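You operate a simulated robot arm through the tools that you are given. There is no shell and no other tool.

You run a simulated robot arm. Do the job below in one go: nothing can be reset, and whatever is moved stays where it is left.

## Task
Wipe the dust off both rails, then lay the grey gasket in the white rail and roll it flat.
Fine: on the blue bench; use the yellow wiper and the roller; put both back. Set down upright: blue roller. What is to be rubbed or washed off counts as gone when no trace of it is left.
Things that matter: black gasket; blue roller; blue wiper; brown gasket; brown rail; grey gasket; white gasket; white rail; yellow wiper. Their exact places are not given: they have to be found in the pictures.

Only the result counts: the job must be done as asked and must still hold three seconds after the hand-in. Knocking over, shifting, dropping, spilling or breaking anything else fails it.

## Robot
A 7-joint arm with a two-finger parallel gripper, hanging from a carriage that runs on a gantry, over the field with the corners [-158.6, -61.2], [-109.7, -179.5], [102.9, -91.6], [54, 26.7] (x, y) and turns from -6.004 to 6.004 rad about z. Base frame: it is fixed where the carriage stands at the start and does not move with it; the origin is on the floor, on the carriage's upright axis, x ahead of it, y to its left, z up. Readings come in cm, rad, newtons and seconds.
With the tool pointing down near the work surface it reaches from about 32 to 72 cm from the robot's upright axis, wherever it stands. Its first joint turns from -2.496 to 2.496 rad. Places, roughly: black gasket, brown gasket, grey gasket, white gas [175, -100, 75]; blue roller [150, -50, 100]; blue wiper [200, -125, 75]; brown rail [180, -60, 90]; white rail [160, -70, 90]; yellow wiper [175, -125, 75]. Payload 1.57 kg.
The TCP is the grasp point between the finger pads, 3 cm short of the fingertips. In the tool frame z runs along the fingers and y along their closing line. The gripper opens to 11 cm. The fingers are 2.4 cm wide and 1.2 cm thick; the gripper's body (4.8 by 11.2 cm) begins 7.8 cm behind the TCP.
Orientation is told as [roll, pitch, yaw] about the base's x, y, z axes, in that order, counted from this pose: with the fingers straight down and closing along the base's y, the tool's x points along the base's -x, its y along +y and its z along -z.

## Interface
- The arm moves only by the tool play_rows. Its argument "motion" is a list of rows, each an object of numbers (a shift or turn left out is 0, a gripper value left out holds the last): "x", "y", "z": the shift along the base's x, y, z in units of 150 mm (1.0 is 150 mm); "rx", "ry", "rz": the turn, a rotation vector about the base's x, y, z in units of 60 degrees (1.0 is 60 degrees); "grip": the finger opening in cm, from 0 to 11. In form: [{"x": .., "y": .., "z": .., "rx": .., "ry": .., "rz": .., "grip": ..}, ...]. A call has 1 to 20 rows; each row is the pose to reach, as a shift and turn from the pose commanded when the call began. A call with a number of a shift or a turn outside -1 to 1 is refused whole. A row lasts 0.2 s, in which the tool goes at most 5 cm and 0.15 rad; a call with a longer step from one row to the next is refused whole, and so is a gripper value outside its range. A pose out of reach is approached as far as the arm can. The call stops where the force on the tool passes 90 N (or 10 N more than at its start, if that is more) or the arm is blocked; 0.2 s more then pass. The fingers move at their own pace (about 4.5 cm/s each) and stop on an object; they squeeze with about 37 N. The grip force told is the motor's: it shows also when the fingers shut on nothing. Time passes only in rows, and 0.2 s behind the last, so rows that repeat a pose let the fingers close. It gives the time, the measured TCP pose, the force on the tool (base axes), the opening and the grip force at its end, in the units of the frame above (readings bear some noise), with the torque about the TCP (base axes, N m) and any sound that the robot's microphone picked up.
- Cameras (640 x 400 px; columns grow to the right, rows downward): "scene" is now at [30.29, -0.03, 184.86]; the picture's right is [-0.11, -0.99, 0.00], its down [-0.77, 0.09, -0.63] and it looks along [0.63, -0.07, -0.78] (base axes); focal length 276 px, centre (320, 200). "wrist" rides on the gripper at [7, 1.6, -14.1] in the tool frame; the picture's right is [-0.23, 0.97, 0.00], its down [-0.86, -0.20, -0.48] and it looks along [-0.47, -0.11, 0.88] (tool axes); focal length 222 px, centre (320, 200).
- grab_frame(camera): a new picture of that camera. It takes no simulated time.
- move_column(by): slides the trunk up (or, below 0, down) by that many cm; the arm and the scene camera ride with it, the base frame stays. It gives what a move gives, with no picture.
- steer(legs): drives the robot by 1 to 6 legs, each [ahead, left, turn to the left] in cm, cm and rad, along the robot's own axes; the way and the turn of a leg run together, so that a leg with both is an arc; at most 150 cm and 3.142 rad a leg. The arm and the cameras ride along, it lands a little off, and it stops where it bumps. It keeps to its track: a leg is cut to what the track allows. It gives what a move gives.
- aim_head(pan, tilt): turns the head with the scene camera to pan (to the left, within 2.705 rad either way) and tilt (down, from -0.506 to 1.204), counted from straight ahead of the robot. It gives what a move gives.
- probe_pixels(camera, pixels): for up to 12 pixels [column, row] of the newest picture of that camera ("zoom" is the newest enlarged one), the place [x, y, z] in the base frame of the surface seen there, good to about 0.3 cm, but the place of the scene camera against the robot may be out by one fixed shift of up to 1.8 cm in any direction. It takes no simulated time.
- zoom(camera, box): a new picture of the part [left, top, right, bottom] of that camera's present view, enlarged. It takes no simulated time.
- close_job(): hands the job in; it is judged then, once.

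Open the gripper and draw the arm clear of the work before you hand the job in, unless the task says otherwise.

The tools are called after "Call:" as a command line: name --argument value ..., lists and objects as JSON in quotes. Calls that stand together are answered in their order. play_rows: Moves the arm, as the interface text tells. Its arguments: {"type":"object","properties":{"motion":{"type":"array"}},"required":["motion"]} The other tools are called the same way: move_column (by) slides the trunk up or down; steer (legs) drives the base; aim_head (pan, tilt) turns the head that bears the scene camera; grab_frame (camera) takes a picture; probe_pixels (camera, pixels) gives the place of the surface under pixels of a picture; zoom (camera, box) takes an enlarged picture of a part of a camera's view; close_job () hands the job in.

At the start:

```text
time_s: 0.0
tcp_pos: [78.28, -8.14, 109.36]
ee_rot: [0.0, -0.004, 0.0]
force: [0.3, -0.7, -0.5]
ft_torque: [0.02, 0.0, 0.0]
gripper_width: 10.98
finger_force: 0.1
trunk travel left (down, up): [-52.5, 7.0]
robot x, y, heading: [-0.31, 0.06, -0.0]
head pan, tilt: [-0.113, 0.887]
```

scene: 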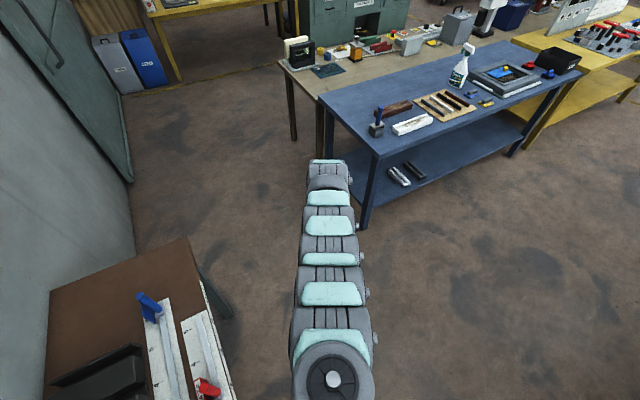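
wrist: 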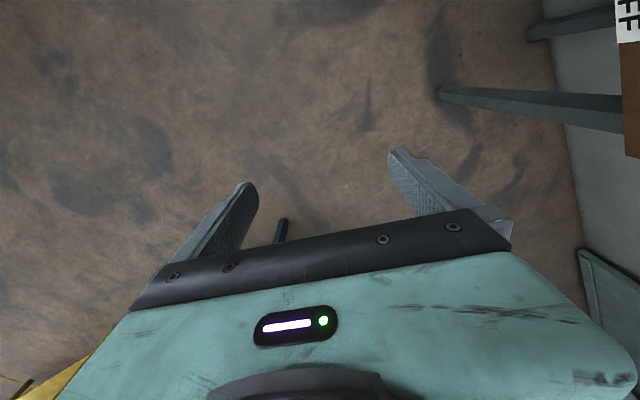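

The scene picture shows the blue bench at about (440,110) with roller near (377,120), rails near (400,110) and (412,124), and gasket board near (445,105). I zoom in on the bench to look closer.

Call:
zoom --camera "scene" --box '[350, 40, 600, 196]'

Call:
zoom --camera "scene" --box '[360, 80, 500, 168]'

```text
2.56 times, centred on (475, 118) of scene
```

zoom: 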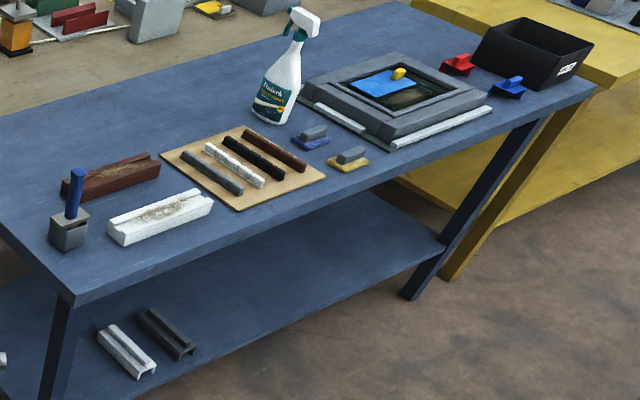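

```text
4.55 times, centred on (430, 124) of scene
```

zoom: 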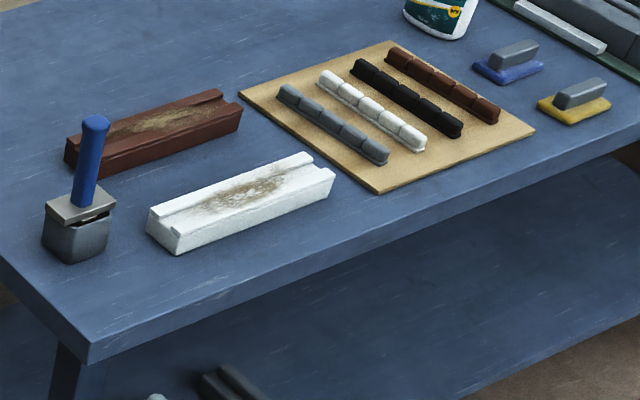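

The zoom shows the roller (80,190), brown rail (155,130), white rail (240,203), the grey gasket (332,124), blue wiper (508,60) and yellow wiper (575,100). I probe their places.

Call:
probe_pixels --camera "zoom" --pixels '[[96, 122], [80, 205], [150, 213], [178, 250], [333, 178], [305, 155], [282, 90], [385, 160], [332, 122], [575, 92], [545, 105], [300, 280]]'

Call:
probe_pixels --camera "zoom" --pixels '[[70, 140], [78, 170], [218, 92], [240, 110], [508, 52], [480, 68], [375, 190], [532, 130], [390, 42], [240, 92], [90, 355], [605, 95]]'

```text
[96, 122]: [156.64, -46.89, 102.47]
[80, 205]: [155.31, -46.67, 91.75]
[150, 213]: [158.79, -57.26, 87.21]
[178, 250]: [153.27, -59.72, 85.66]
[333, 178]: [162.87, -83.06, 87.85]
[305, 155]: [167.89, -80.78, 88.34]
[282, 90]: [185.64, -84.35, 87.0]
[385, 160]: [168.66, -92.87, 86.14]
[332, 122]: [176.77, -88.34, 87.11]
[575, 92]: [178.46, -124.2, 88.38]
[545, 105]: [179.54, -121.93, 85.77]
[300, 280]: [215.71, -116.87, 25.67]
```

```text
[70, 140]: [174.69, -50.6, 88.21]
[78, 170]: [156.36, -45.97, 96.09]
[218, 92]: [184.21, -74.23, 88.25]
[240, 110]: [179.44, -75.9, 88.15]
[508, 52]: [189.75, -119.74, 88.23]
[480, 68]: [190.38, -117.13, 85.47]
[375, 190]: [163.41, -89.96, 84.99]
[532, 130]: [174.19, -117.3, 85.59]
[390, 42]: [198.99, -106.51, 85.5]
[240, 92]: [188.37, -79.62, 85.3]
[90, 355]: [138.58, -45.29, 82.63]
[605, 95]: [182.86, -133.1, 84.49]
```

The bench top is at about z 84.5, with the rails running along (0.38,-0.92). The arm stays at z 109, above everything, while I drive the carriage right and then ahead to the field corner nearest the bench.

Call:
steer --legs '[[0, -91, 0], [102, 0, 0]]'

Call:
grab_frame --camera "scene"

Call:
grab_frame --camera "wrist"

```text
time_s: 9.6
tcp_pos: [180.3, -100.07, 109.41]
ee_rot: [-0.003, 0.0, -0.023]
force: [-0.3, -0.1, 0.8]
ft_torque: [0.01, 0.01, 0.01]
gripper_width: 10.98
finger_force: 0.1
trunk travel left (down, up): [-52.5, 7.0]
robot x, y, heading: [102.53, -89.8, -0.022]
head pan, tilt: [-0.113, 0.887]
```

```text
taken
```

scene: 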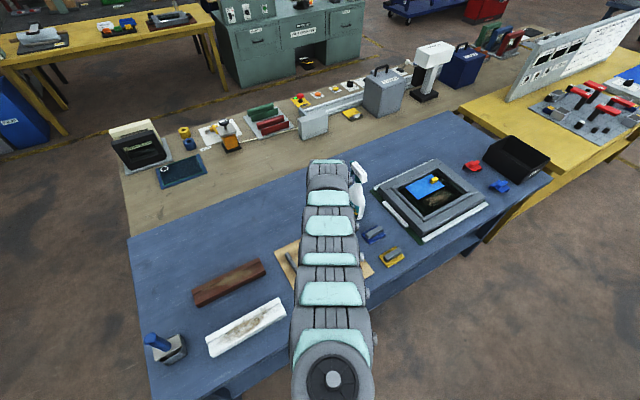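

```text
taken
```

wrist: 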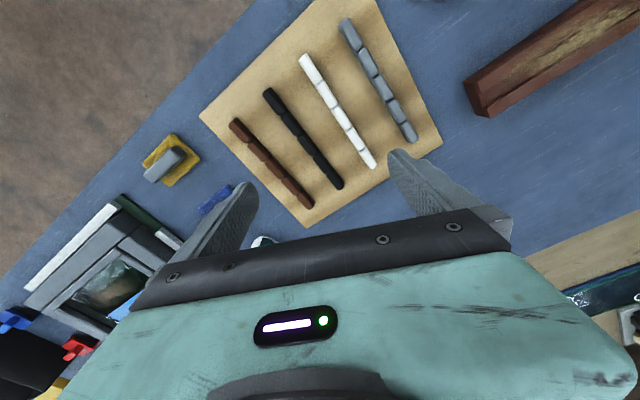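

The wrist view now shows the yellow wiper at (170,160), the gaskets, and the brown rail at right. I probe with the wrist camera, which has no fixed shift.

Call:
probe_pixels --camera "wrist" --pixels '[[150, 177], [178, 152], [180, 135], [198, 155], [165, 185], [144, 162], [345, 22], [412, 138], [378, 80], [480, 80], [490, 112], [240, 60]]'

Call:
zoom --camera "wrist" --box '[120, 110, 240, 185]'

Call:
zoom --camera "scene" --box '[130, 240, 300, 346]'

```text
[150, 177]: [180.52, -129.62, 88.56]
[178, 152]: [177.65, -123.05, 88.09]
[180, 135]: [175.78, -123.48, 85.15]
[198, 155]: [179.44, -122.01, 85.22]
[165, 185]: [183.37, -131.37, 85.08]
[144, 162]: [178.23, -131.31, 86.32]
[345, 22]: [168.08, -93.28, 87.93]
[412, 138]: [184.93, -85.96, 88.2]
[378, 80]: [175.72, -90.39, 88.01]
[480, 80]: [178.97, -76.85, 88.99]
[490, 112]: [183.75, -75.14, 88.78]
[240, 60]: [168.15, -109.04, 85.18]
```

```text
5.33 times, centred on (180, 148) of wrist
```

zoom: 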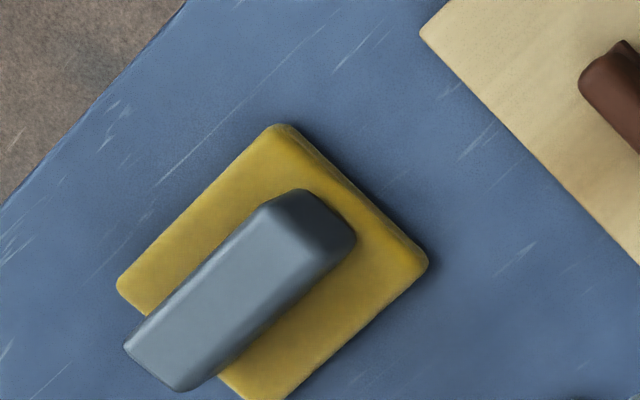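

```text
3.76 times, centred on (215, 293) of scene
```

zoom: 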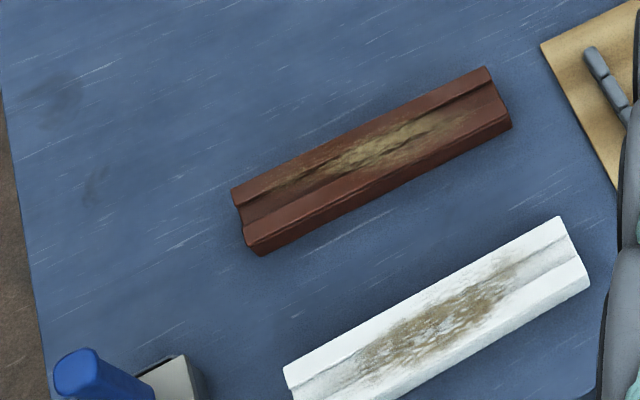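

I zoom on the yellow wiper again to probe its handle and base edges.

Call:
zoom --camera "wrist" --box '[120, 110, 240, 185]'

Call:
probe_pixels --camera "zoom" --pixels '[[280, 215], [335, 245], [290, 195], [345, 232], [130, 340], [190, 375], [240, 290], [285, 127], [425, 265], [122, 285], [280, 395], [230, 200]]'

```text
5.33 times, centred on (180, 148) of wrist
```

zoom: 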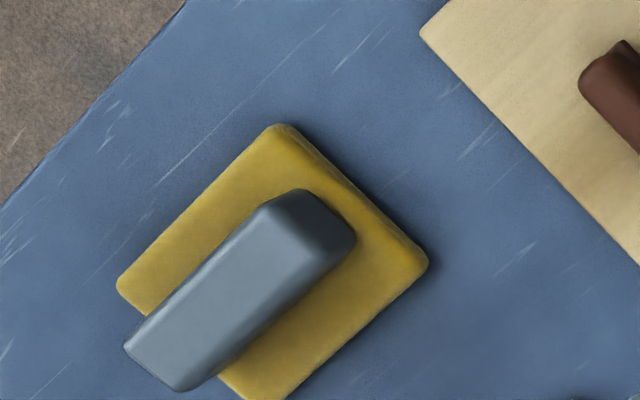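

```text
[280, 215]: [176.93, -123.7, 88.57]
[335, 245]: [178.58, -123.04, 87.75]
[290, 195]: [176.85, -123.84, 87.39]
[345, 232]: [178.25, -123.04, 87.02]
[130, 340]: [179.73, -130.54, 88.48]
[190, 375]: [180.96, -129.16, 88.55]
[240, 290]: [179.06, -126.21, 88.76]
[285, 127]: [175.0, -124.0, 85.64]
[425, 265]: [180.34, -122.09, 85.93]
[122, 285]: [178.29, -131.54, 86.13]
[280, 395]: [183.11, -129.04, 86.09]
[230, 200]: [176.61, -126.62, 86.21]
```

Before reaching, I want to know the arm's shape: I probe along the arm links in the scene picture, and aim to learn how much it can stretch.

Call:
probe_pixels --camera "scene" --pixels '[[333, 380], [333, 345], [330, 295], [328, 258], [328, 225], [328, 197], [328, 170], [262, 270], [165, 345], [392, 257], [360, 185], [245, 325]]'

```text
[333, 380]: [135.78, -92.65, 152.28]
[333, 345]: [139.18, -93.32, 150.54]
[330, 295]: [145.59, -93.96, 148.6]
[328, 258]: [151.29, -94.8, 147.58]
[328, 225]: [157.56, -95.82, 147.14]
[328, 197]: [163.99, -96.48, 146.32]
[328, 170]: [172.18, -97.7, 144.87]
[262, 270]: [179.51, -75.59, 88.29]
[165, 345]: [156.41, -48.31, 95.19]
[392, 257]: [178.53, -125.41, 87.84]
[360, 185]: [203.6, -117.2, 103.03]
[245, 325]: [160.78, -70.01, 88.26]
```

The elbow is at about z 150 and the forearm nearly level. I tilt the head down to see the shoulder and find how high the arm hangs.

Call:
aim_head --pan -0.113 --tilt 1.204

Call:
grab_frame --camera "scene"

```text
time_s: 10.4
tcp_pos: [180.33, -100.13, 109.46]
ee_rot: [-0.002, -0.002, -0.022]
force: [-1.2, -0.5, 0.6]
ft_torque: [-0.01, 0.04, 0.0]
gripper_width: 11.0
finger_force: 0.1
trunk travel left (down, up): [-52.5, 7.0]
robot x, y, heading: [102.27, -89.81, -0.019]
head pan, tilt: [-0.113, 1.201]
```

```text
taken
```

scene: 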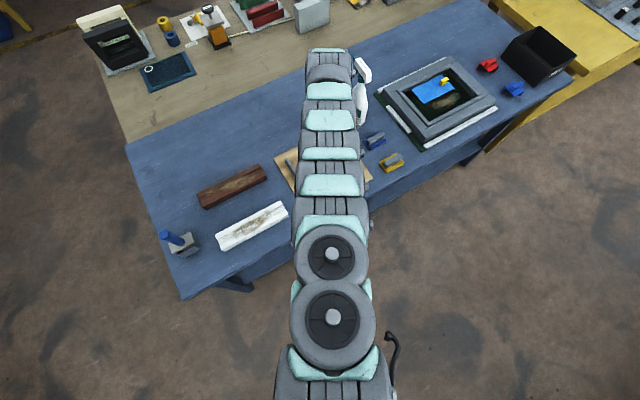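

Call:
probe_pixels --camera "scene" --pixels '[[333, 395], [333, 375], [332, 318], [332, 254], [330, 205], [330, 182], [330, 150], [328, 118], [328, 92], [328, 60], [328, 50], [392, 340]]'

```text
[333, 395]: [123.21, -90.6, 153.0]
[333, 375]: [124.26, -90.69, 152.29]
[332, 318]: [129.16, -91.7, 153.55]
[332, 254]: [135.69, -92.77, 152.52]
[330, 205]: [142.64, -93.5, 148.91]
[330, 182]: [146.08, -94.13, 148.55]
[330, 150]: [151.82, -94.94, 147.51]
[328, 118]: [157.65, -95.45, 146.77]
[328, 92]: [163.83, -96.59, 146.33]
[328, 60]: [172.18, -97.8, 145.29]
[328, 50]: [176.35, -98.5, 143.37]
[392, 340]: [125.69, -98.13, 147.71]
```

The shoulder sits near z 150, so the arm is almost level. I test the reach by turning the hand so its fingers close along (0.92,0.38) and moving toward the yellow wiper at the same height.

Call:
play_rows --motion '[{"y": -0.125, "rz": -0.125, "grip": 6}, {"y": -0.25, "rz": -0.25}, {"y": -0.375, "rz": -0.375}, {"y": -0.5, "rz": -0.5}, {"y": -0.625, "rz": -0.625}, {"y": -0.75, "rz": -0.75}, {"y": -0.875, "rz": -0.875}, {"y": -1.0, "rz": -1.0}, {"y": -1.0, "rz": -1.0}]'

```text
time_s: 12.4
tcp_pos: [176.99, -111.26, 109.97]
ee_rot: [-0.002, -0.002, -1.007]
force: [-0.1, 0.1, -0.4]
ft_torque: [0.02, 0.0, 0.02]
gripper_width: 6.04
finger_force: 0.1
out of reach, approached as far as the arm can: row 1, 2, 3, 4, 5, 6, 7, 8, 9
trunk travel left (down, up): [-52.5, 7.0]
robot x, y, heading: [102.06, -90.24, -0.023]
head pan, tilt: [-0.113, 1.201]
```

At z 110 the reach ends about 78 cm from the axis, so the wiper (about 84 cm off) will need a lowered trunk and a tool leaning outward. I nudge the carriage to the field's corner and lower the trunk in steps.

Call:
steer --legs '[[0.8, -1.3, 0]]'

Call:
move_column --by -14

```text
time_s: 13.2
tcp_pos: [177.5, -112.41, 109.94]
ee_rot: [-0.001, -0.002, -1.006]
force: [-0.1, 0.4, 0.6]
ft_torque: [0.01, 0.0, 0.0]
gripper_width: 6.02
finger_force: 0.1
trunk travel left (down, up): [-52.5, 7.0]
robot x, y, heading: [103.02, -91.18, -0.024]
head pan, tilt: [-0.113, 1.201]
```

```text
time_s: 14.8
tcp_pos: [177.49, -112.42, 96.12]
ee_rot: [0.001, -0.003, -1.006]
force: [1.2, -0.4, 0.0]
ft_torque: [0.01, -0.03, 0.02]
gripper_width: 6.01
finger_force: 0.1
trunk travel left (down, up): [-38.5, 21.0]
robot x, y, heading: [102.53, -91.13, -0.023]
head pan, tilt: [-0.113, 1.201]
```

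Trunk is down 14 cm with the tool at z 96. I raise the arm 14 cm within its own reach and finish the yaw turn.

Call:
play_rows --motion '[{"z": 0.25, "rz": -0.04}, {"z": 0.5, "rz": -0.08}, {"z": 0.75, "rz": -0.12}, {"z": 0.95, "rz": -0.164}, {"z": 0.95, "rz": -0.164}]'

Call:
move_column --by -14

```text
time_s: 16.0
tcp_pos: [177.64, -112.55, 110.63]
ee_rot: [-0.002, -0.002, -1.176]
force: [-0.8, -0.9, -0.5]
ft_torque: [0.0, 0.0, 0.01]
gripper_width: 6.02
finger_force: 0.0
trunk travel left (down, up): [-38.5, 21.0]
robot x, y, heading: [102.66, -91.4, -0.022]
head pan, tilt: [-0.113, 1.201]
```

```text
time_s: 17.7
tcp_pos: [177.58, -112.5, 96.65]
ee_rot: [0.001, -0.001, -1.175]
force: [0.1, 0.4, -0.9]
ft_torque: [0.02, 0.0, -0.01]
gripper_width: 6.01
finger_force: 0.0
trunk travel left (down, up): [-24.5, 35.0]
robot x, y, heading: [102.66, -91.42, -0.02]
head pan, tilt: [-0.113, 1.201]
```

Column is down 28 cm, tool at z 96.7 and yaw right. Now I lean the tool 20° toward the wiper (tips outward along the handle's line) and move above the wiper.

Call:
play_rows --motion '[{"rx": -0.1, "ry": -0.0415, "y": -0.1}, {"rx": -0.2, "ry": -0.083, "y": -0.25, "x": 0.02}, {"rx": -0.308, "ry": -0.128, "y": -0.45, "x": 0.04}, {"rx": -0.308, "ry": -0.128, "y": -0.65, "x": 0.06}, {"rx": -0.308, "ry": -0.128, "y": -0.8, "x": 0.08}, {"rx": -0.308, "ry": -0.128, "y": -0.897, "x": 0.088}, {"rx": -0.308, "ry": -0.128, "y": -0.897, "x": 0.088}]'

Call:
grab_frame --camera "wrist"

Call:
grab_frame --camera "scene"

```text
time_s: 19.3
tcp_pos: [179.0, -126.01, 96.59]
ee_rot: [-0.001, -0.352, -1.177]
force: [0.4, 0.3, 0.8]
ft_torque: [0.03, 0.01, 0.02]
gripper_width: 6.0
finger_force: 0.1
trunk travel left (down, up): [-24.5, 35.0]
robot x, y, heading: [102.57, -91.16, -0.02]
head pan, tilt: [-0.113, 1.201]
```

```text
taken
```

wrist: 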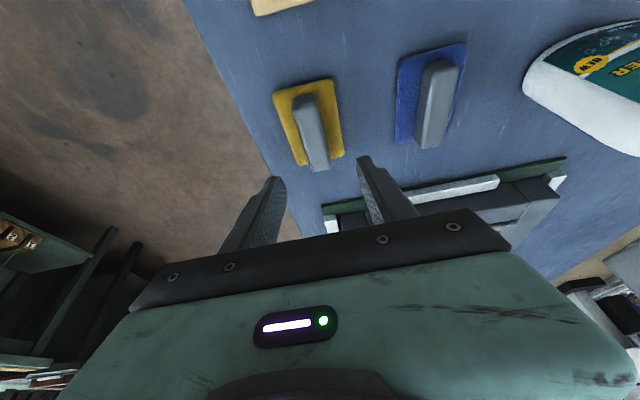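

```text
taken
```

scene: 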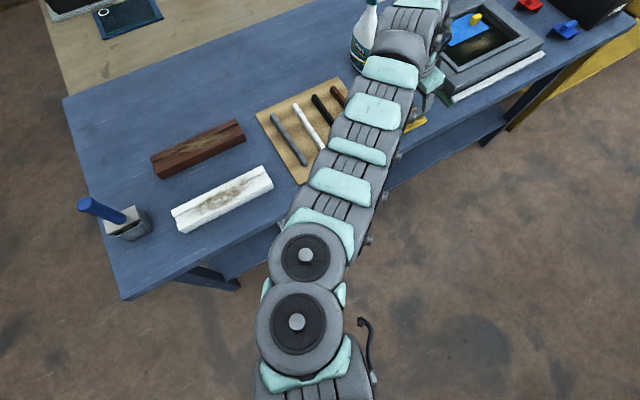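

The pose was reached with the lean. I check the wiper handle in the wrist view at (311,130) before descending.

Call:
zoom --camera "wrist" --box '[250, 60, 410, 160]'

Call:
probe_pixels --camera "wrist" --pixels '[[298, 98], [312, 96], [309, 168], [325, 165], [311, 132], [300, 132], [322, 130], [275, 95], [332, 80], [290, 160], [340, 155], [285, 130]]'

```text
4.00 times, centred on (330, 110) of wrist
```

zoom: 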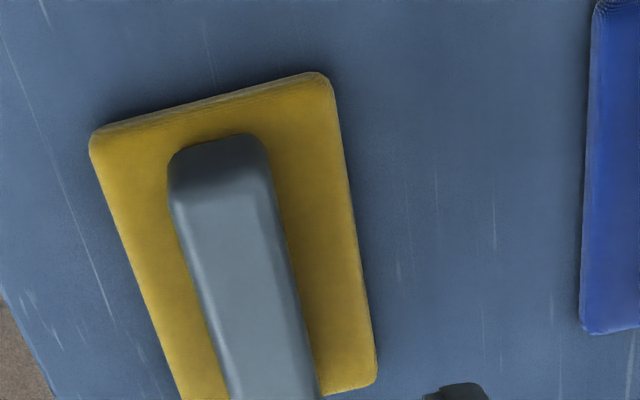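

```text
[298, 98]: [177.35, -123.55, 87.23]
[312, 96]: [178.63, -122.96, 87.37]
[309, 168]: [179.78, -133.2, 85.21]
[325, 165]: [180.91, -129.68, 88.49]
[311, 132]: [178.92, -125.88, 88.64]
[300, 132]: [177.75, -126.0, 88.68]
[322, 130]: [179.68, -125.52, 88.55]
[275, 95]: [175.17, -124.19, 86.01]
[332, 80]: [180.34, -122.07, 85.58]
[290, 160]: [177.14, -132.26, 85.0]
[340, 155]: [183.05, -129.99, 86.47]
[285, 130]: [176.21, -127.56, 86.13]
```

The handle's centre line passes through (178.9,-125.8), right under the tool at (179.0,-126.0). I go down 6.8 cm and close on the handle.

Call:
play_rows --motion '[{"z": -0.15, "grip": 5}, {"z": -0.3}, {"z": -0.4}, {"z": -0.455}, {"z": -0.455, "grip": 0}, {"z": -0.455}, {"z": -0.455}, {"z": -0.455}, {"z": -0.455}]'

Call:
grab_frame --camera "wrist"

```text
time_s: 21.3
tcp_pos: [178.87, -126.03, 89.78]
ee_rot: [-0.002, -0.35, -1.175]
force: [-0.1, 0.3, 0.4]
ft_torque: [0.0, 0.0, 0.02]
gripper_width: 2.3
finger_force: 35.4
trunk travel left (down, up): [-24.5, 35.0]
robot x, y, heading: [102.55, -91.16, -0.022]
head pan, tilt: [-0.113, 1.201]
```

```text
taken
```

wrist: 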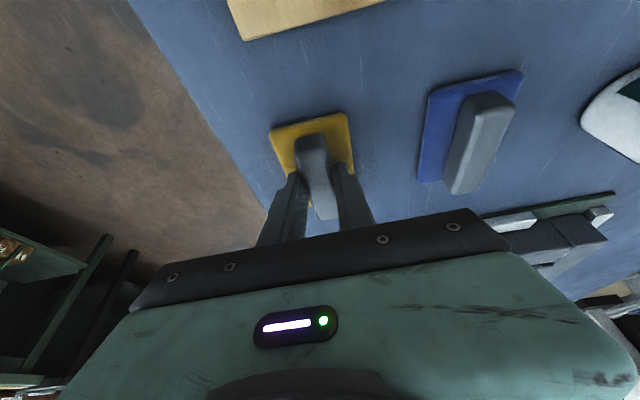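

Grip holds at 2.3 cm with 35 N. I lift it straight up by 9 cm and check that it hangs well.

Call:
play_rows --motion '[{"z": 0.08}, {"z": 0.2}, {"z": 0.4}, {"z": 0.6}, {"z": 0.6}]'

Call:
grab_frame --camera "wrist"

```text
time_s: 22.5
tcp_pos: [178.85, -126.0, 98.77]
ee_rot: [0.0, -0.353, -1.177]
force: [1.1, -0.8, -0.5]
ft_torque: [-0.01, 0.02, -0.03]
gripper_width: 2.29
finger_force: 34.8
trunk travel left (down, up): [-24.5, 35.0]
robot x, y, heading: [102.67, -91.27, -0.028]
head pan, tilt: [-0.113, 1.201]
```

```text
taken
```

wrist: 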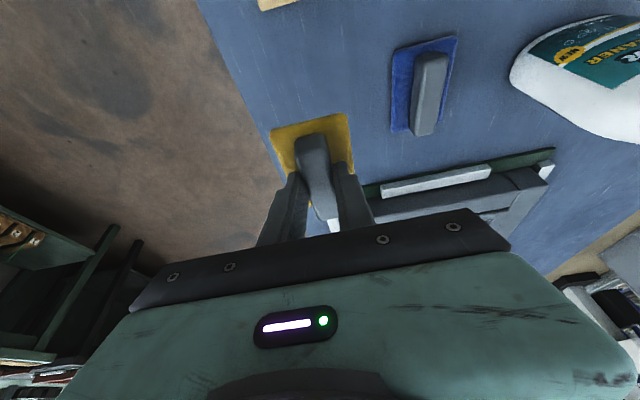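

The wiper is held steady. I swing over to in front of the rails in steps, turning the hand +90° so that the tips lean away from the robot across the rails.

Call:
play_rows --motion '[{"x": -0.1, "y": 0.2, "rz": 0.1, "z": 0.02}, {"x": -0.2, "y": 0.4, "rz": 0.2, "z": 0.04}, {"x": -0.3, "y": 0.6, "rz": 0.3, "z": 0.06}, {"x": -0.4, "y": 0.8, "rz": 0.4, "z": 0.08}, {"x": -0.5, "y": 1.0, "rz": 0.5, "z": 0.1}]'

Call:
play_rows --motion '[{"x": -0.1, "y": 0.2, "rz": 0.1}, {"x": -0.2, "y": 0.4, "rz": 0.2}, {"x": -0.3, "y": 0.6, "rz": 0.3}, {"x": -0.4, "y": 0.8, "rz": 0.4}, {"x": -0.5, "y": 1.0, "rz": 0.5}]'

Call:
play_rows --motion '[{"x": -0.1, "y": 0.2, "rz": 0.1}, {"x": -0.2, "y": 0.4, "rz": 0.2}, {"x": -0.3, "y": 0.6, "rz": 0.3}, {"x": -0.4, "y": 0.8, "rz": 0.4}, {"x": -0.5, "y": 1.0, "rz": 0.5}]'

Call:
grab_frame --camera "wrist"

Call:
grab_frame --camera "scene"

```text
time_s: 23.7
tcp_pos: [172.42, -111.35, 98.46]
ee_rot: [0.0, -0.352, -0.653]
force: [0.1, 0.5, 0.4]
ft_torque: [0.02, 0.01, 0.03]
gripper_width: 2.29
finger_force: 35.5
out of reach, approached as far as the arm can: row 4, 5
trunk travel left (down, up): [-24.5, 35.0]
robot x, y, heading: [102.65, -90.88, -0.019]
head pan, tilt: [-0.113, 1.201]
```

```text
time_s: 24.9
tcp_pos: [165.03, -96.78, 98.56]
ee_rot: [-0.002, -0.35, -0.128]
force: [-0.1, -1.1, -1.3]
ft_torque: [-0.01, -0.01, 0.02]
gripper_width: 2.27
finger_force: 35.8
out of reach, approached as far as the arm can: row 1, 2, 3
trunk travel left (down, up): [-24.5, 35.0]
robot x, y, heading: [102.71, -91.61, -0.024]
head pan, tilt: [-0.113, 1.201]
```

```text
time_s: 26.1
tcp_pos: [157.33, -81.6, 98.29]
ee_rot: [-0.002, -0.353, 0.396]
force: [-0.6, -0.8, -0.4]
ft_torque: [-0.03, 0.02, 0.03]
gripper_width: 2.27
finger_force: 35.3
trunk travel left (down, up): [-24.5, 35.0]
robot x, y, heading: [102.78, -91.57, -0.022]
head pan, tilt: [-0.113, 1.201]
```

```text
taken
```

wrist: 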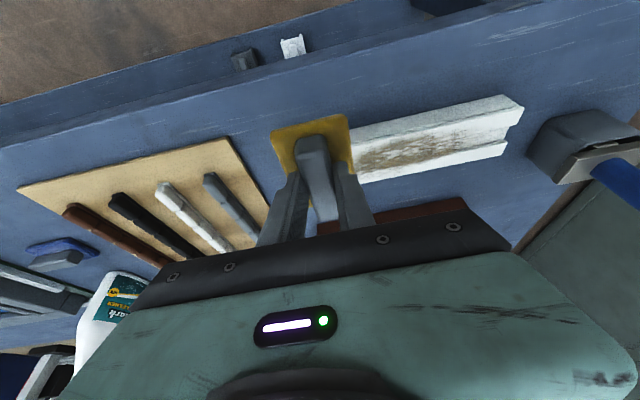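

```text
taken
```

scene: 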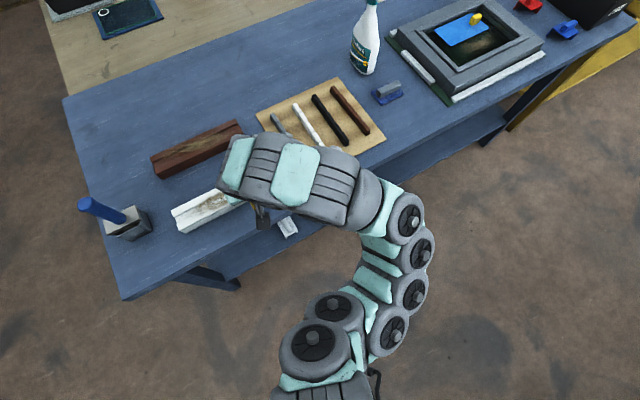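

The wiper now sits over the near end of the white rail; the dust shows brown at (410,145). I zoom on the white rail and probe its profile.

Call:
zoom --camera "wrist" --box '[340, 80, 532, 200]'

Call:
probe_pixels --camera "zoom" --pixels '[[610, 65], [590, 105], [560, 150], [545, 195], [400, 95], [405, 130], [410, 165], [415, 200], [420, 240], [425, 275], [50, 160], [60, 290]]'

```text
3.33 times, centred on (436, 140) of wrist
```

zoom: 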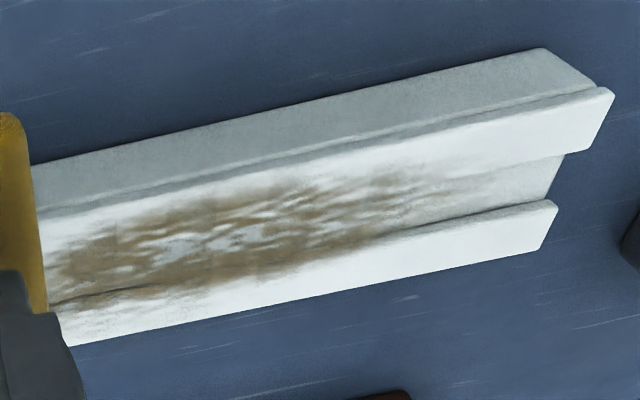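

```text
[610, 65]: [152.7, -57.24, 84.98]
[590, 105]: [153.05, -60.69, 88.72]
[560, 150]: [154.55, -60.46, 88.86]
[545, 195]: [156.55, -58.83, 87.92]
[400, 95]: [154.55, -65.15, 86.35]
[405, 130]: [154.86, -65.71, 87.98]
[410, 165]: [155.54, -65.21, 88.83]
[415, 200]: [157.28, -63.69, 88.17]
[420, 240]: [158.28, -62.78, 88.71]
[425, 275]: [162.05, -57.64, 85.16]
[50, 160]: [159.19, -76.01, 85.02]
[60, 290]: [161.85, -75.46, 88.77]
```

The white rail's lips are at z≈88.8 with a shallow groove centred at about n=121 across. I move the wiper over the near end of the white rail and lower it gently until it touches.

Call:
play_rows --motion '[{"x": 0.2, "y": 0.07}, {"x": 0.398, "y": 0.136}, {"x": 0.398, "y": 0.136, "z": -0.15}, {"x": 0.398, "y": 0.136, "z": -0.25}, {"x": 0.398, "y": 0.136, "z": -0.28}, {"x": 0.398, "y": 0.136, "z": -0.29}]'

Call:
grab_frame --camera "wrist"

```text
time_s: 27.5
tcp_pos: [163.54, -79.61, 94.01]
ee_rot: [-0.003, -0.352, 0.395]
force: [0.4, 0.7, -1.3]
ft_torque: [-0.05, 0.01, 0.0]
gripper_width: 2.26
finger_force: 35.9
trunk travel left (down, up): [-24.5, 35.0]
robot x, y, heading: [102.48, -91.09, -0.025]
head pan, tilt: [-0.113, 1.201]
```

```text
taken
```

wrist: 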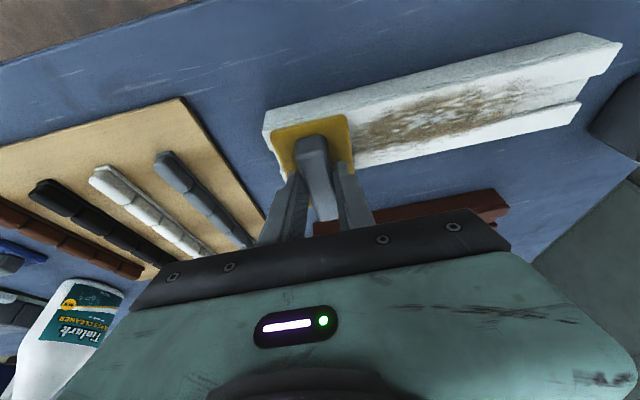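

The pad sits over the whole width of the rail. I lower by small steps to find contact.

Call:
play_rows --motion '[{"z": -0.01}, {"z": -0.02}, {"z": -0.02}]'

```text
time_s: 28.3
tcp_pos: [163.53, -79.53, 93.69]
ee_rot: [-0.002, -0.353, 0.395]
force: [0.4, -0.5, 0.0]
ft_torque: [-0.02, 0.01, 0.03]
gripper_width: 2.29
finger_force: 35.2
trunk travel left (down, up): [-24.5, 35.0]
robot x, y, heading: [102.72, -91.41, -0.023]
head pan, tilt: [-0.113, 1.201]
```

Call:
play_rows --motion '[{"z": -0.01}, {"z": -0.02}, {"z": -0.02}]'

```text
time_s: 29.1
tcp_pos: [163.49, -79.69, 93.52]
ee_rot: [-0.002, -0.35, 0.394]
force: [0.3, -0.3, -0.7]
ft_torque: [0.0, -0.03, 0.03]
gripper_width: 2.29
finger_force: 36.1
trunk travel left (down, up): [-24.5, 35.0]
robot x, y, heading: [102.5, -91.32, -0.022]
head pan, tilt: [-0.113, 1.201]
```

No contact force yet at z 93.5. I continue down in small steps.

Call:
play_rows --motion '[{"z": -0.01}, {"z": -0.02}, {"z": -0.03}, {"z": -0.03}]'

```text
time_s: 30.1
tcp_pos: [163.65, -79.62, 93.29]
ee_rot: [-0.002, -0.354, 0.394]
force: [-12.3, -4.1, 39.2]
ft_torque: [0.1, -0.05, 0.05]
gripper_width: 2.3
finger_force: 35.2
trunk travel left (down, up): [-24.5, 35.0]
robot x, y, heading: [102.81, -91.42, -0.023]
head pan, tilt: [-0.113, 1.201]
```

Contact with 39 N upward; that's more than needed, so I ease up 0.12 cm and wipe along the rail toward its far end (direction -0.38,+0.92).

Call:
play_rows --motion '[{"z": 0.008}, {"z": 0.008, "x": -0.045, "y": 0.108}, {"z": 0.008, "x": -0.089, "y": 0.216}, {"z": 0.008, "x": -0.134, "y": 0.324}, {"z": 0.008, "x": -0.179, "y": 0.431}, {"z": 0.008, "x": -0.223, "y": 0.539}, {"z": 0.008, "x": -0.268, "y": 0.647}]'

Call:
grab_frame --camera "wrist"

Call:
grab_frame --camera "scene"

```text
time_s: 31.7
tcp_pos: [159.76, -69.73, 93.35]
ee_rot: [-0.002, -0.352, 0.394]
force: [3.0, -5.7, 21.7]
ft_torque: [-0.03, -0.48, -0.14]
gripper_width: 2.28
finger_force: 35.6
trunk travel left (down, up): [-24.5, 35.0]
robot x, y, heading: [102.72, -91.23, -0.022]
head pan, tilt: [-0.113, 1.201]
```

```text
taken
```

wrist: 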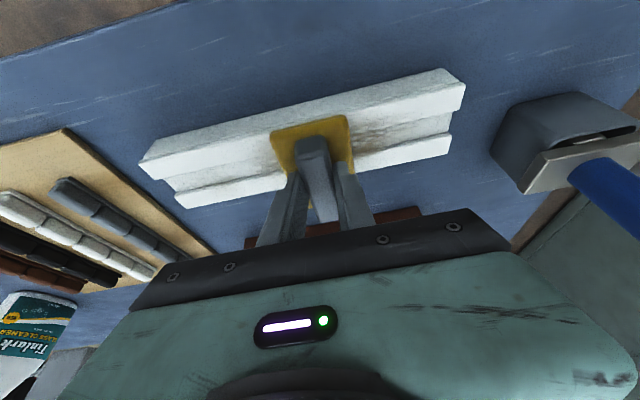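

```text
taken
```

scene: 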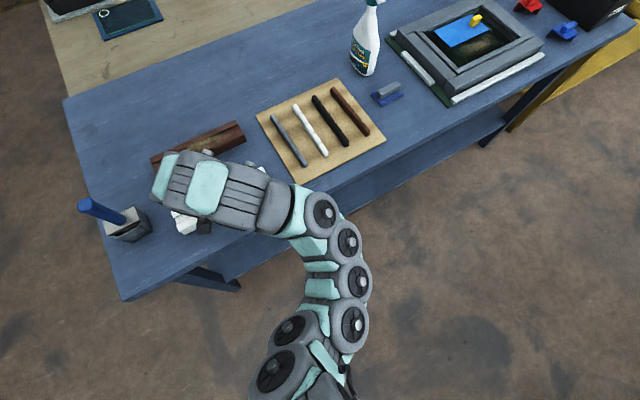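

The dust disappears behind the pad; the rail hasn't moved. I continue the stroke to the other end.

Call:
play_rows --motion '[{"x": -0.045, "y": 0.108}, {"x": -0.089, "y": 0.216}, {"x": -0.134, "y": 0.324}, {"x": -0.179, "y": 0.431}, {"x": -0.223, "y": 0.539}, {"x": -0.268, "y": 0.647}, {"x": -0.268, "y": 0.647}]'

Call:
play_rows --motion '[{"x": 0.045, "y": -0.108}, {"x": 0.089, "y": -0.216}, {"x": 0.134, "y": -0.324}, {"x": 0.179, "y": -0.431}, {"x": 0.223, "y": -0.539}, {"x": 0.268, "y": -0.647}, {"x": 0.268, "y": -0.647}]'

Call:
grab_frame --camera "wrist"

```text
time_s: 33.3
tcp_pos: [155.69, -60.25, 93.17]
ee_rot: [-0.002, -0.354, 0.395]
force: [7.0, -7.2, 27.2]
ft_torque: [-0.03, -0.57, -0.13]
gripper_width: 2.29
finger_force: 35.1
trunk travel left (down, up): [-24.5, 35.0]
robot x, y, heading: [102.84, -91.14, -0.023]
head pan, tilt: [-0.113, 1.201]
```

```text
time_s: 34.9
tcp_pos: [159.72, -69.96, 93.21]
ee_rot: [-0.001, -0.352, 0.396]
force: [-2.9, 3.6, 16.9]
ft_torque: [0.21, -0.09, 0.09]
gripper_width: 2.29
finger_force: 35.0
trunk travel left (down, up): [-24.5, 35.0]
robot x, y, heading: [102.59, -91.62, -0.022]
head pan, tilt: [-0.113, 1.201]
```

```text
taken
```

wrist: 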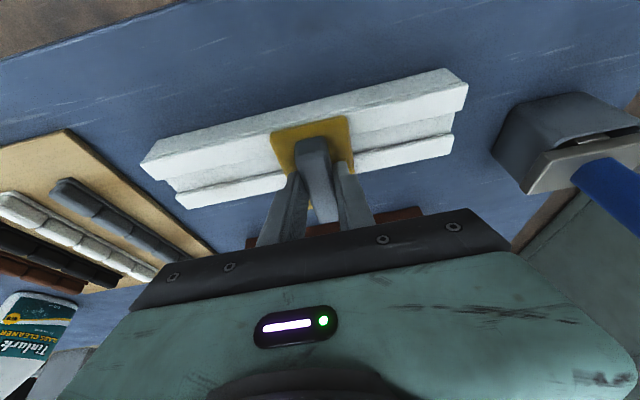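

The white rail looks clean on both sides of the pad. I complete the back stroke to the near end, then lift and inspect.

Call:
play_rows --motion '[{"x": 0.045, "y": -0.108}, {"x": 0.089, "y": -0.216}, {"x": 0.134, "y": -0.324}, {"x": 0.179, "y": -0.431}, {"x": 0.223, "y": -0.539}, {"x": 0.268, "y": -0.647}, {"x": 0.268, "y": -0.647, "z": 0.02}, {"x": 0.268, "y": -0.647, "z": 0.15}, {"x": 0.268, "y": -0.647, "z": 0.35}, {"x": 0.268, "y": -0.647, "z": 0.5}, {"x": 0.268, "y": -0.647, "z": 0.5}]'

Call:
grab_frame --camera "wrist"

Call:
zoom --camera "wrist" --box '[240, 40, 640, 240]'

```text
time_s: 37.3
tcp_pos: [163.67, -79.68, 100.63]
ee_rot: [-0.001, -0.351, 0.394]
force: [-0.1, -0.1, -0.1]
ft_torque: [0.02, 0.03, -0.01]
gripper_width: 2.28
finger_force: 35.3
trunk travel left (down, up): [-24.5, 35.0]
robot x, y, heading: [102.61, -90.85, -0.023]
head pan, tilt: [-0.113, 1.201]
```

```text
taken
```

wrist: 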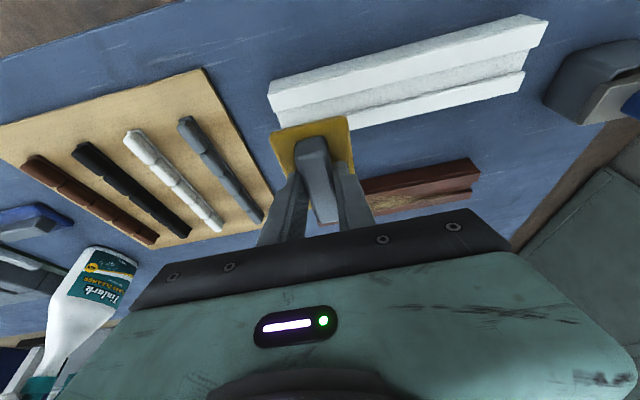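

```text
1.60 times, centred on (440, 140) of wrist
```

zoom: 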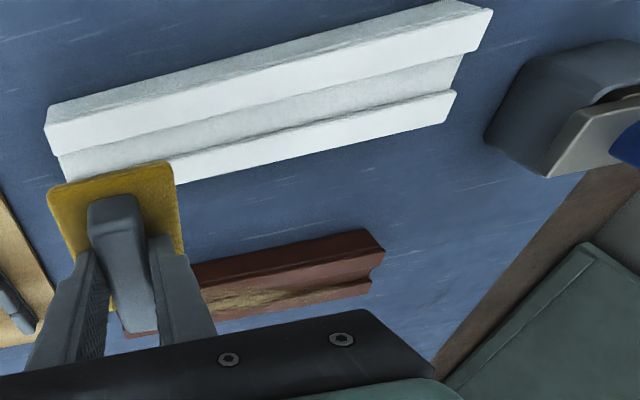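

The white rail is clean. Now I probe the brown rail's visible end and both rails' corners.

Call:
probe_pixels --camera "zoom" --pixels '[[360, 240], [365, 262], [360, 285], [270, 262], [270, 290], [270, 305], [280, 80], [285, 105], [290, 130], [470, 40], [455, 60], [440, 105]]'

Call:
probe_pixels --camera "wrist" --pixels '[[271, 92], [271, 112], [545, 20], [536, 47], [522, 72], [518, 88], [365, 128], [276, 82]]'

```text
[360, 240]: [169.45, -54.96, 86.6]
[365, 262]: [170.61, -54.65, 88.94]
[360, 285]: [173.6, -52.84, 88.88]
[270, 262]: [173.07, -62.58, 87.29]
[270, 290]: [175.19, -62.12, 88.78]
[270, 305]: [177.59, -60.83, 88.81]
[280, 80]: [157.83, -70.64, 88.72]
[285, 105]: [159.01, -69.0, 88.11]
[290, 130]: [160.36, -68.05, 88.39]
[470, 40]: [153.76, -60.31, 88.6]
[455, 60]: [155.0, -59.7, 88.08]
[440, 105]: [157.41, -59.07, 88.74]
```

```text
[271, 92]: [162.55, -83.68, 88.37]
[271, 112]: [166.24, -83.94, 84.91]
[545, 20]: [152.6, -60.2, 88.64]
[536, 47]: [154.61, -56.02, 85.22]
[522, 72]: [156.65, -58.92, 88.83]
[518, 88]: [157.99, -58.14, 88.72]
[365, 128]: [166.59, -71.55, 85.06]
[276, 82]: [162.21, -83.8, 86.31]
```

The brown rail's top runs from about n=136 to 142 across and s=114.5 to 139.5 along, at z 88.9. I carry the wiper over its near end at safe height.

Call:
play_rows --motion '[{"x": 0.25, "y": 0.1}, {"x": 0.5, "y": 0.21}, {"x": 0.75, "y": 0.32}, {"x": 0.95, "y": 0.41}, {"x": 0.95, "y": 0.41}]'

Call:
play_rows --motion '[{"x": 0.13, "y": 0.05}, {"x": 0.13, "y": 0.05, "z": -0.15}, {"x": 0.13, "y": 0.05, "z": -0.3}, {"x": 0.13, "y": 0.05, "z": -0.4}, {"x": 0.13, "y": 0.05, "z": -0.43}, {"x": 0.13, "y": 0.05, "z": -0.43}]'

Call:
grab_frame --camera "wrist"

```text
time_s: 38.5
tcp_pos: [177.98, -73.45, 100.66]
ee_rot: [-0.001, -0.349, 0.395]
force: [-0.2, 0.5, -0.5]
ft_torque: [-0.01, 0.01, -0.04]
gripper_width: 2.32
finger_force: 35.2
trunk travel left (down, up): [-24.5, 35.0]
robot x, y, heading: [102.36, -91.35, -0.019]
head pan, tilt: [-0.113, 1.201]
```

```text
time_s: 39.9
tcp_pos: [179.85, -72.7, 94.19]
ee_rot: [0.0, -0.354, 0.394]
force: [0.9, -0.1, -0.3]
ft_torque: [0.02, -0.01, 0.0]
gripper_width: 2.3
finger_force: 35.8
trunk travel left (down, up): [-24.5, 35.0]
robot x, y, heading: [102.81, -91.5, -0.022]
head pan, tilt: [-0.113, 1.201]
```

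```text
taken
```

wrist: 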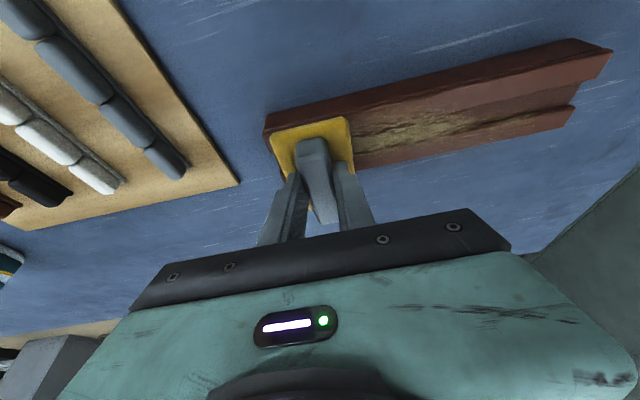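

The pad is above the brown rail's near end. I probe the rail profile here and then lower to touch.

Call:
probe_pixels --camera "wrist" --pixels '[[420, 102], [425, 115], [430, 132], [435, 145], [440, 150], [600, 60], [575, 90], [572, 115], [267, 120], [272, 140]]'

Call:
play_rows --motion '[{"z": -0.01}, {"z": -0.02}, {"z": -0.03}, {"z": -0.04}, {"z": -0.045}, {"z": -0.045}]'

```text
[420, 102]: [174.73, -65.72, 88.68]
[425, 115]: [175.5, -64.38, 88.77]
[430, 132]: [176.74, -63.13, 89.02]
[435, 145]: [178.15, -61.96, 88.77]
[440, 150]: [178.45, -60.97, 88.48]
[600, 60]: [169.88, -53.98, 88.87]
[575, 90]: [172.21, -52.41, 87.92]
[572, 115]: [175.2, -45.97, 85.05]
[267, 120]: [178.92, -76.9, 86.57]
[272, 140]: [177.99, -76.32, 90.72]
```

```text
time_s: 41.3
tcp_pos: [179.88, -72.84, 93.44]
ee_rot: [-0.003, -0.351, 0.395]
force: [-0.5, -0.2, -0.6]
ft_torque: [-0.02, 0.02, -0.01]
gripper_width: 2.28
finger_force: 36.0
trunk travel left (down, up): [-24.5, 35.0]
robot x, y, heading: [102.77, -91.2, -0.025]
head pan, tilt: [-0.113, 1.201]
```

Rail top spans n≈136.1–141.7, so the pad (centre 139) covers it. I lower a little more to make contact.

Call:
play_rows --motion '[{"z": -0.01}, {"z": -0.018}, {"z": -0.018}]'

```text
time_s: 42.1
tcp_pos: [179.69, -72.7, 93.14]
ee_rot: [-0.003, -0.351, 0.395]
force: [-0.2, -0.2, -1.2]
ft_torque: [-0.01, 0.05, 0.01]
gripper_width: 2.26
finger_force: 35.5
trunk travel left (down, up): [-24.5, 35.0]
robot x, y, heading: [103.07, -91.51, -0.021]
head pan, tilt: [-0.113, 1.201]
```

Call:
play_rows --motion '[{"z": -0.008}, {"z": -0.014}, {"z": -0.014}]'

```text
time_s: 42.9
tcp_pos: [179.74, -72.8, 93.08]
ee_rot: [-0.001, -0.353, 0.393]
force: [-2.6, -0.4, 4.0]
ft_torque: [-0.07, 0.14, 0.0]
gripper_width: 2.3
finger_force: 35.7
trunk travel left (down, up): [-24.5, 35.0]
robot x, y, heading: [102.9, -91.34, -0.025]
head pan, tilt: [-0.113, 1.201]
```

Just touching with 4 N. I press 0.12 cm further and make the stroke along the brown rail.

Call:
play_rows --motion '[{"z": -0.008}, {"z": -0.008, "x": -0.045, "y": 0.108}, {"z": -0.008, "x": -0.089, "y": 0.216}, {"z": -0.008, "x": -0.134, "y": 0.324}, {"z": -0.008, "x": -0.179, "y": 0.431}, {"z": -0.008, "x": -0.223, "y": 0.539}, {"z": -0.008, "x": -0.268, "y": 0.647}]'

Call:
grab_frame --camera "wrist"

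```text
time_s: 44.5
tcp_pos: [176.03, -63.17, 93.14]
ee_rot: [-0.002, -0.354, 0.394]
force: [0.5, -5.7, 16.9]
ft_torque: [-0.2, 0.12, -0.06]
gripper_width: 2.25
finger_force: 35.2
trunk travel left (down, up): [-24.5, 35.0]
robot x, y, heading: [102.94, -91.09, -0.022]
head pan, tilt: [-0.113, 1.201]
```

```text
taken
```

wrist: 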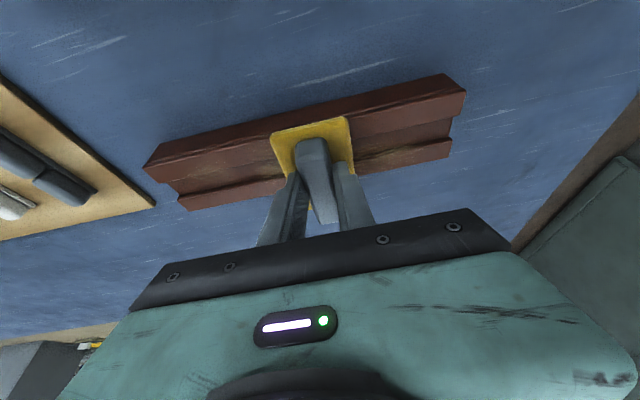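

The first half of the brown rail is clean at 17 N. I finish the stroke to the far end and stroke all the way back.

Call:
play_rows --motion '[{"x": -0.045, "y": 0.108}, {"x": -0.089, "y": 0.216}, {"x": -0.134, "y": 0.324}, {"x": -0.179, "y": 0.431}, {"x": -0.223, "y": 0.539}, {"x": -0.268, "y": 0.647}, {"x": -0.268, "y": 0.647}]'

Call:
play_rows --motion '[{"x": 0.045, "y": -0.108}, {"x": 0.089, "y": -0.216}, {"x": 0.134, "y": -0.324}, {"x": 0.179, "y": -0.431}, {"x": 0.223, "y": -0.539}, {"x": 0.268, "y": -0.647}, {"x": 0.268, "y": -0.647}]'

Call:
play_rows --motion '[{"x": 0.045, "y": -0.108}, {"x": 0.089, "y": -0.216}, {"x": 0.134, "y": -0.324}, {"x": 0.179, "y": -0.431}, {"x": 0.223, "y": -0.539}, {"x": 0.268, "y": -0.647}, {"x": 0.268, "y": -0.647, "z": 0.02}, {"x": 0.268, "y": -0.647, "z": 0.15}, {"x": 0.268, "y": -0.647, "z": 0.35}, {"x": 0.268, "y": -0.647, "z": 0.5}, {"x": 0.268, "y": -0.647, "z": 0.5}]'

Call:
grab_frame --camera "wrist"

Call:
grab_frame --camera "scene"

```text
time_s: 46.1
tcp_pos: [172.22, -53.21, 93.04]
ee_rot: [-0.002, -0.356, 0.395]
force: [1.9, -7.5, 27.4]
ft_torque: [-0.36, 0.04, 0.0]
gripper_width: 2.28
finger_force: 35.1
trunk travel left (down, up): [-24.5, 35.0]
robot x, y, heading: [102.49, -91.09, -0.021]
head pan, tilt: [-0.113, 1.201]
```

```text
time_s: 47.7
tcp_pos: [176.1, -62.58, 93.05]
ee_rot: [0.0, -0.356, 0.394]
force: [-5.1, 9.2, 31.2]
ft_torque: [0.19, 0.09, 0.07]
gripper_width: 2.3
finger_force: 35.6
trunk travel left (down, up): [-24.5, 35.0]
robot x, y, heading: [103.2, -91.49, -0.023]
head pan, tilt: [-0.113, 1.201]
```

```text
time_s: 50.1
tcp_pos: [180.07, -72.8, 100.13]
ee_rot: [-0.001, -0.353, 0.395]
force: [-0.1, -0.5, -0.6]
ft_torque: [-0.03, 0.02, 0.01]
gripper_width: 2.3
finger_force: 35.5
trunk travel left (down, up): [-24.5, 35.0]
robot x, y, heading: [102.78, -91.39, -0.021]
head pan, tilt: [-0.113, 1.201]
```

```text
taken
```

wrist: 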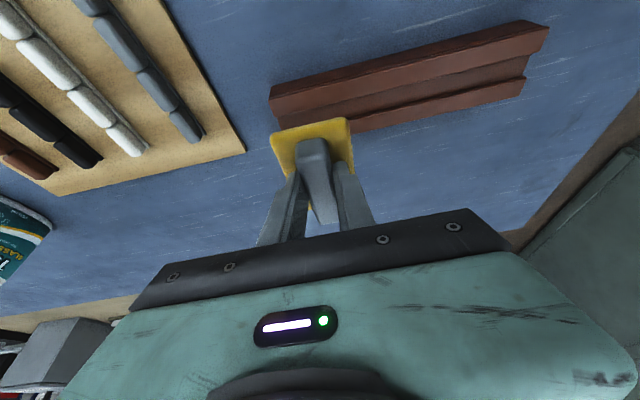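

```text
taken
```

scene: 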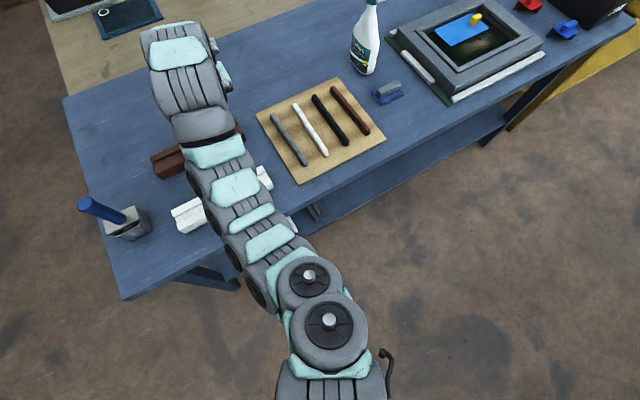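

The brown rail looks clean. I zoom to check closely for any trace, especially at lip edges and in the groove.

Call:
zoom --camera "wrist" --box '[250, 10, 570, 160]'

Call:
zoom --camera "scene" --box '[140, 130, 300, 240]'

```text
2.00 times, centred on (410, 85) of wrist
```

zoom: 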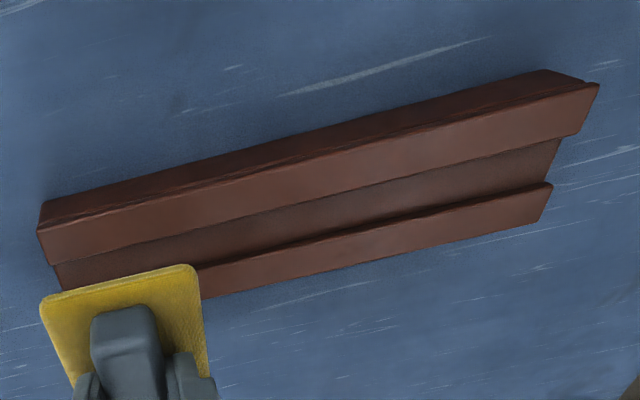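

```text
3.64 times, centred on (220, 185) of scene
```

zoom: 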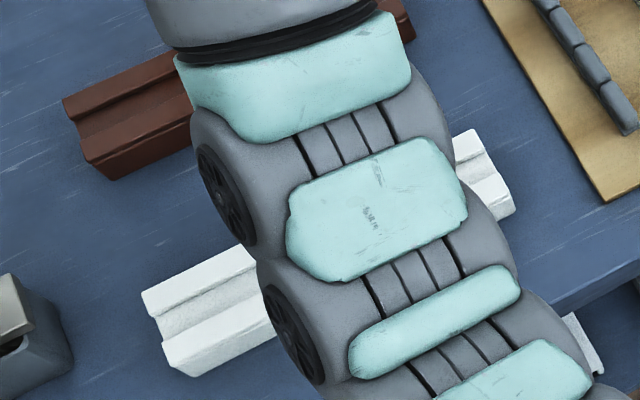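

Both rails are clean. Now I carry the wiper back to its place at (178.9,-126.0), retracing the yaw by -90° in steps at z 100.

Call:
play_rows --motion '[{"x": -0.03, "y": -0.2, "rz": -0.075}, {"x": -0.06, "y": -0.4, "rz": -0.15}, {"x": -0.1, "y": -0.6, "rz": -0.225}, {"x": -0.14, "y": -0.8, "rz": -0.3}, {"x": -0.18, "y": -1.0, "rz": -0.375}]'

Call:
play_rows --motion '[{"x": -0.02, "y": -0.2, "rz": -0.075}, {"x": -0.04, "y": -0.4, "rz": -0.15}, {"x": -0.06, "y": -0.6, "rz": -0.225}, {"x": -0.08, "y": -0.8, "rz": -0.3}, {"x": -0.1, "y": -1.0, "rz": -0.375}]'

Call:
play_rows --motion '[{"x": 0.04, "y": -0.2, "rz": -0.1}, {"x": 0.08, "y": -0.4, "rz": -0.2}, {"x": 0.12, "y": -0.6, "rz": -0.3}, {"x": 0.16, "y": -0.8, "rz": -0.4}, {"x": 0.18, "y": -1.0, "rz": -0.5}]'

```text
time_s: 51.3
tcp_pos: [177.18, -87.94, 100.06]
ee_rot: [-0.001, -0.352, 0.001]
force: [-0.4, 0.6, 0.2]
ft_torque: [0.01, -0.01, -0.01]
gripper_width: 2.26
finger_force: 35.8
trunk travel left (down, up): [-24.5, 35.0]
robot x, y, heading: [102.58, -91.12, -0.017]
head pan, tilt: [-0.113, 1.201]
```

```text
time_s: 52.5
tcp_pos: [175.31, -102.75, 100.51]
ee_rot: [0.0, -0.351, -0.394]
force: [-0.8, 0.5, -0.1]
ft_torque: [-0.01, 0.0, 0.0]
gripper_width: 2.31
finger_force: 35.3
trunk travel left (down, up): [-24.5, 35.0]
robot x, y, heading: [102.68, -91.21, -0.021]
head pan, tilt: [-0.113, 1.201]
```

```text
time_s: 53.7
tcp_pos: [178.16, -117.85, 100.42]
ee_rot: [0.0, -0.352, -0.916]
force: [-0.3, 0.3, -0.4]
ft_torque: [-0.01, -0.01, -0.02]
gripper_width: 2.27
finger_force: 35.4
trunk travel left (down, up): [-24.5, 35.0]
robot x, y, heading: [102.87, -91.19, -0.025]
head pan, tilt: [-0.113, 1.201]
```

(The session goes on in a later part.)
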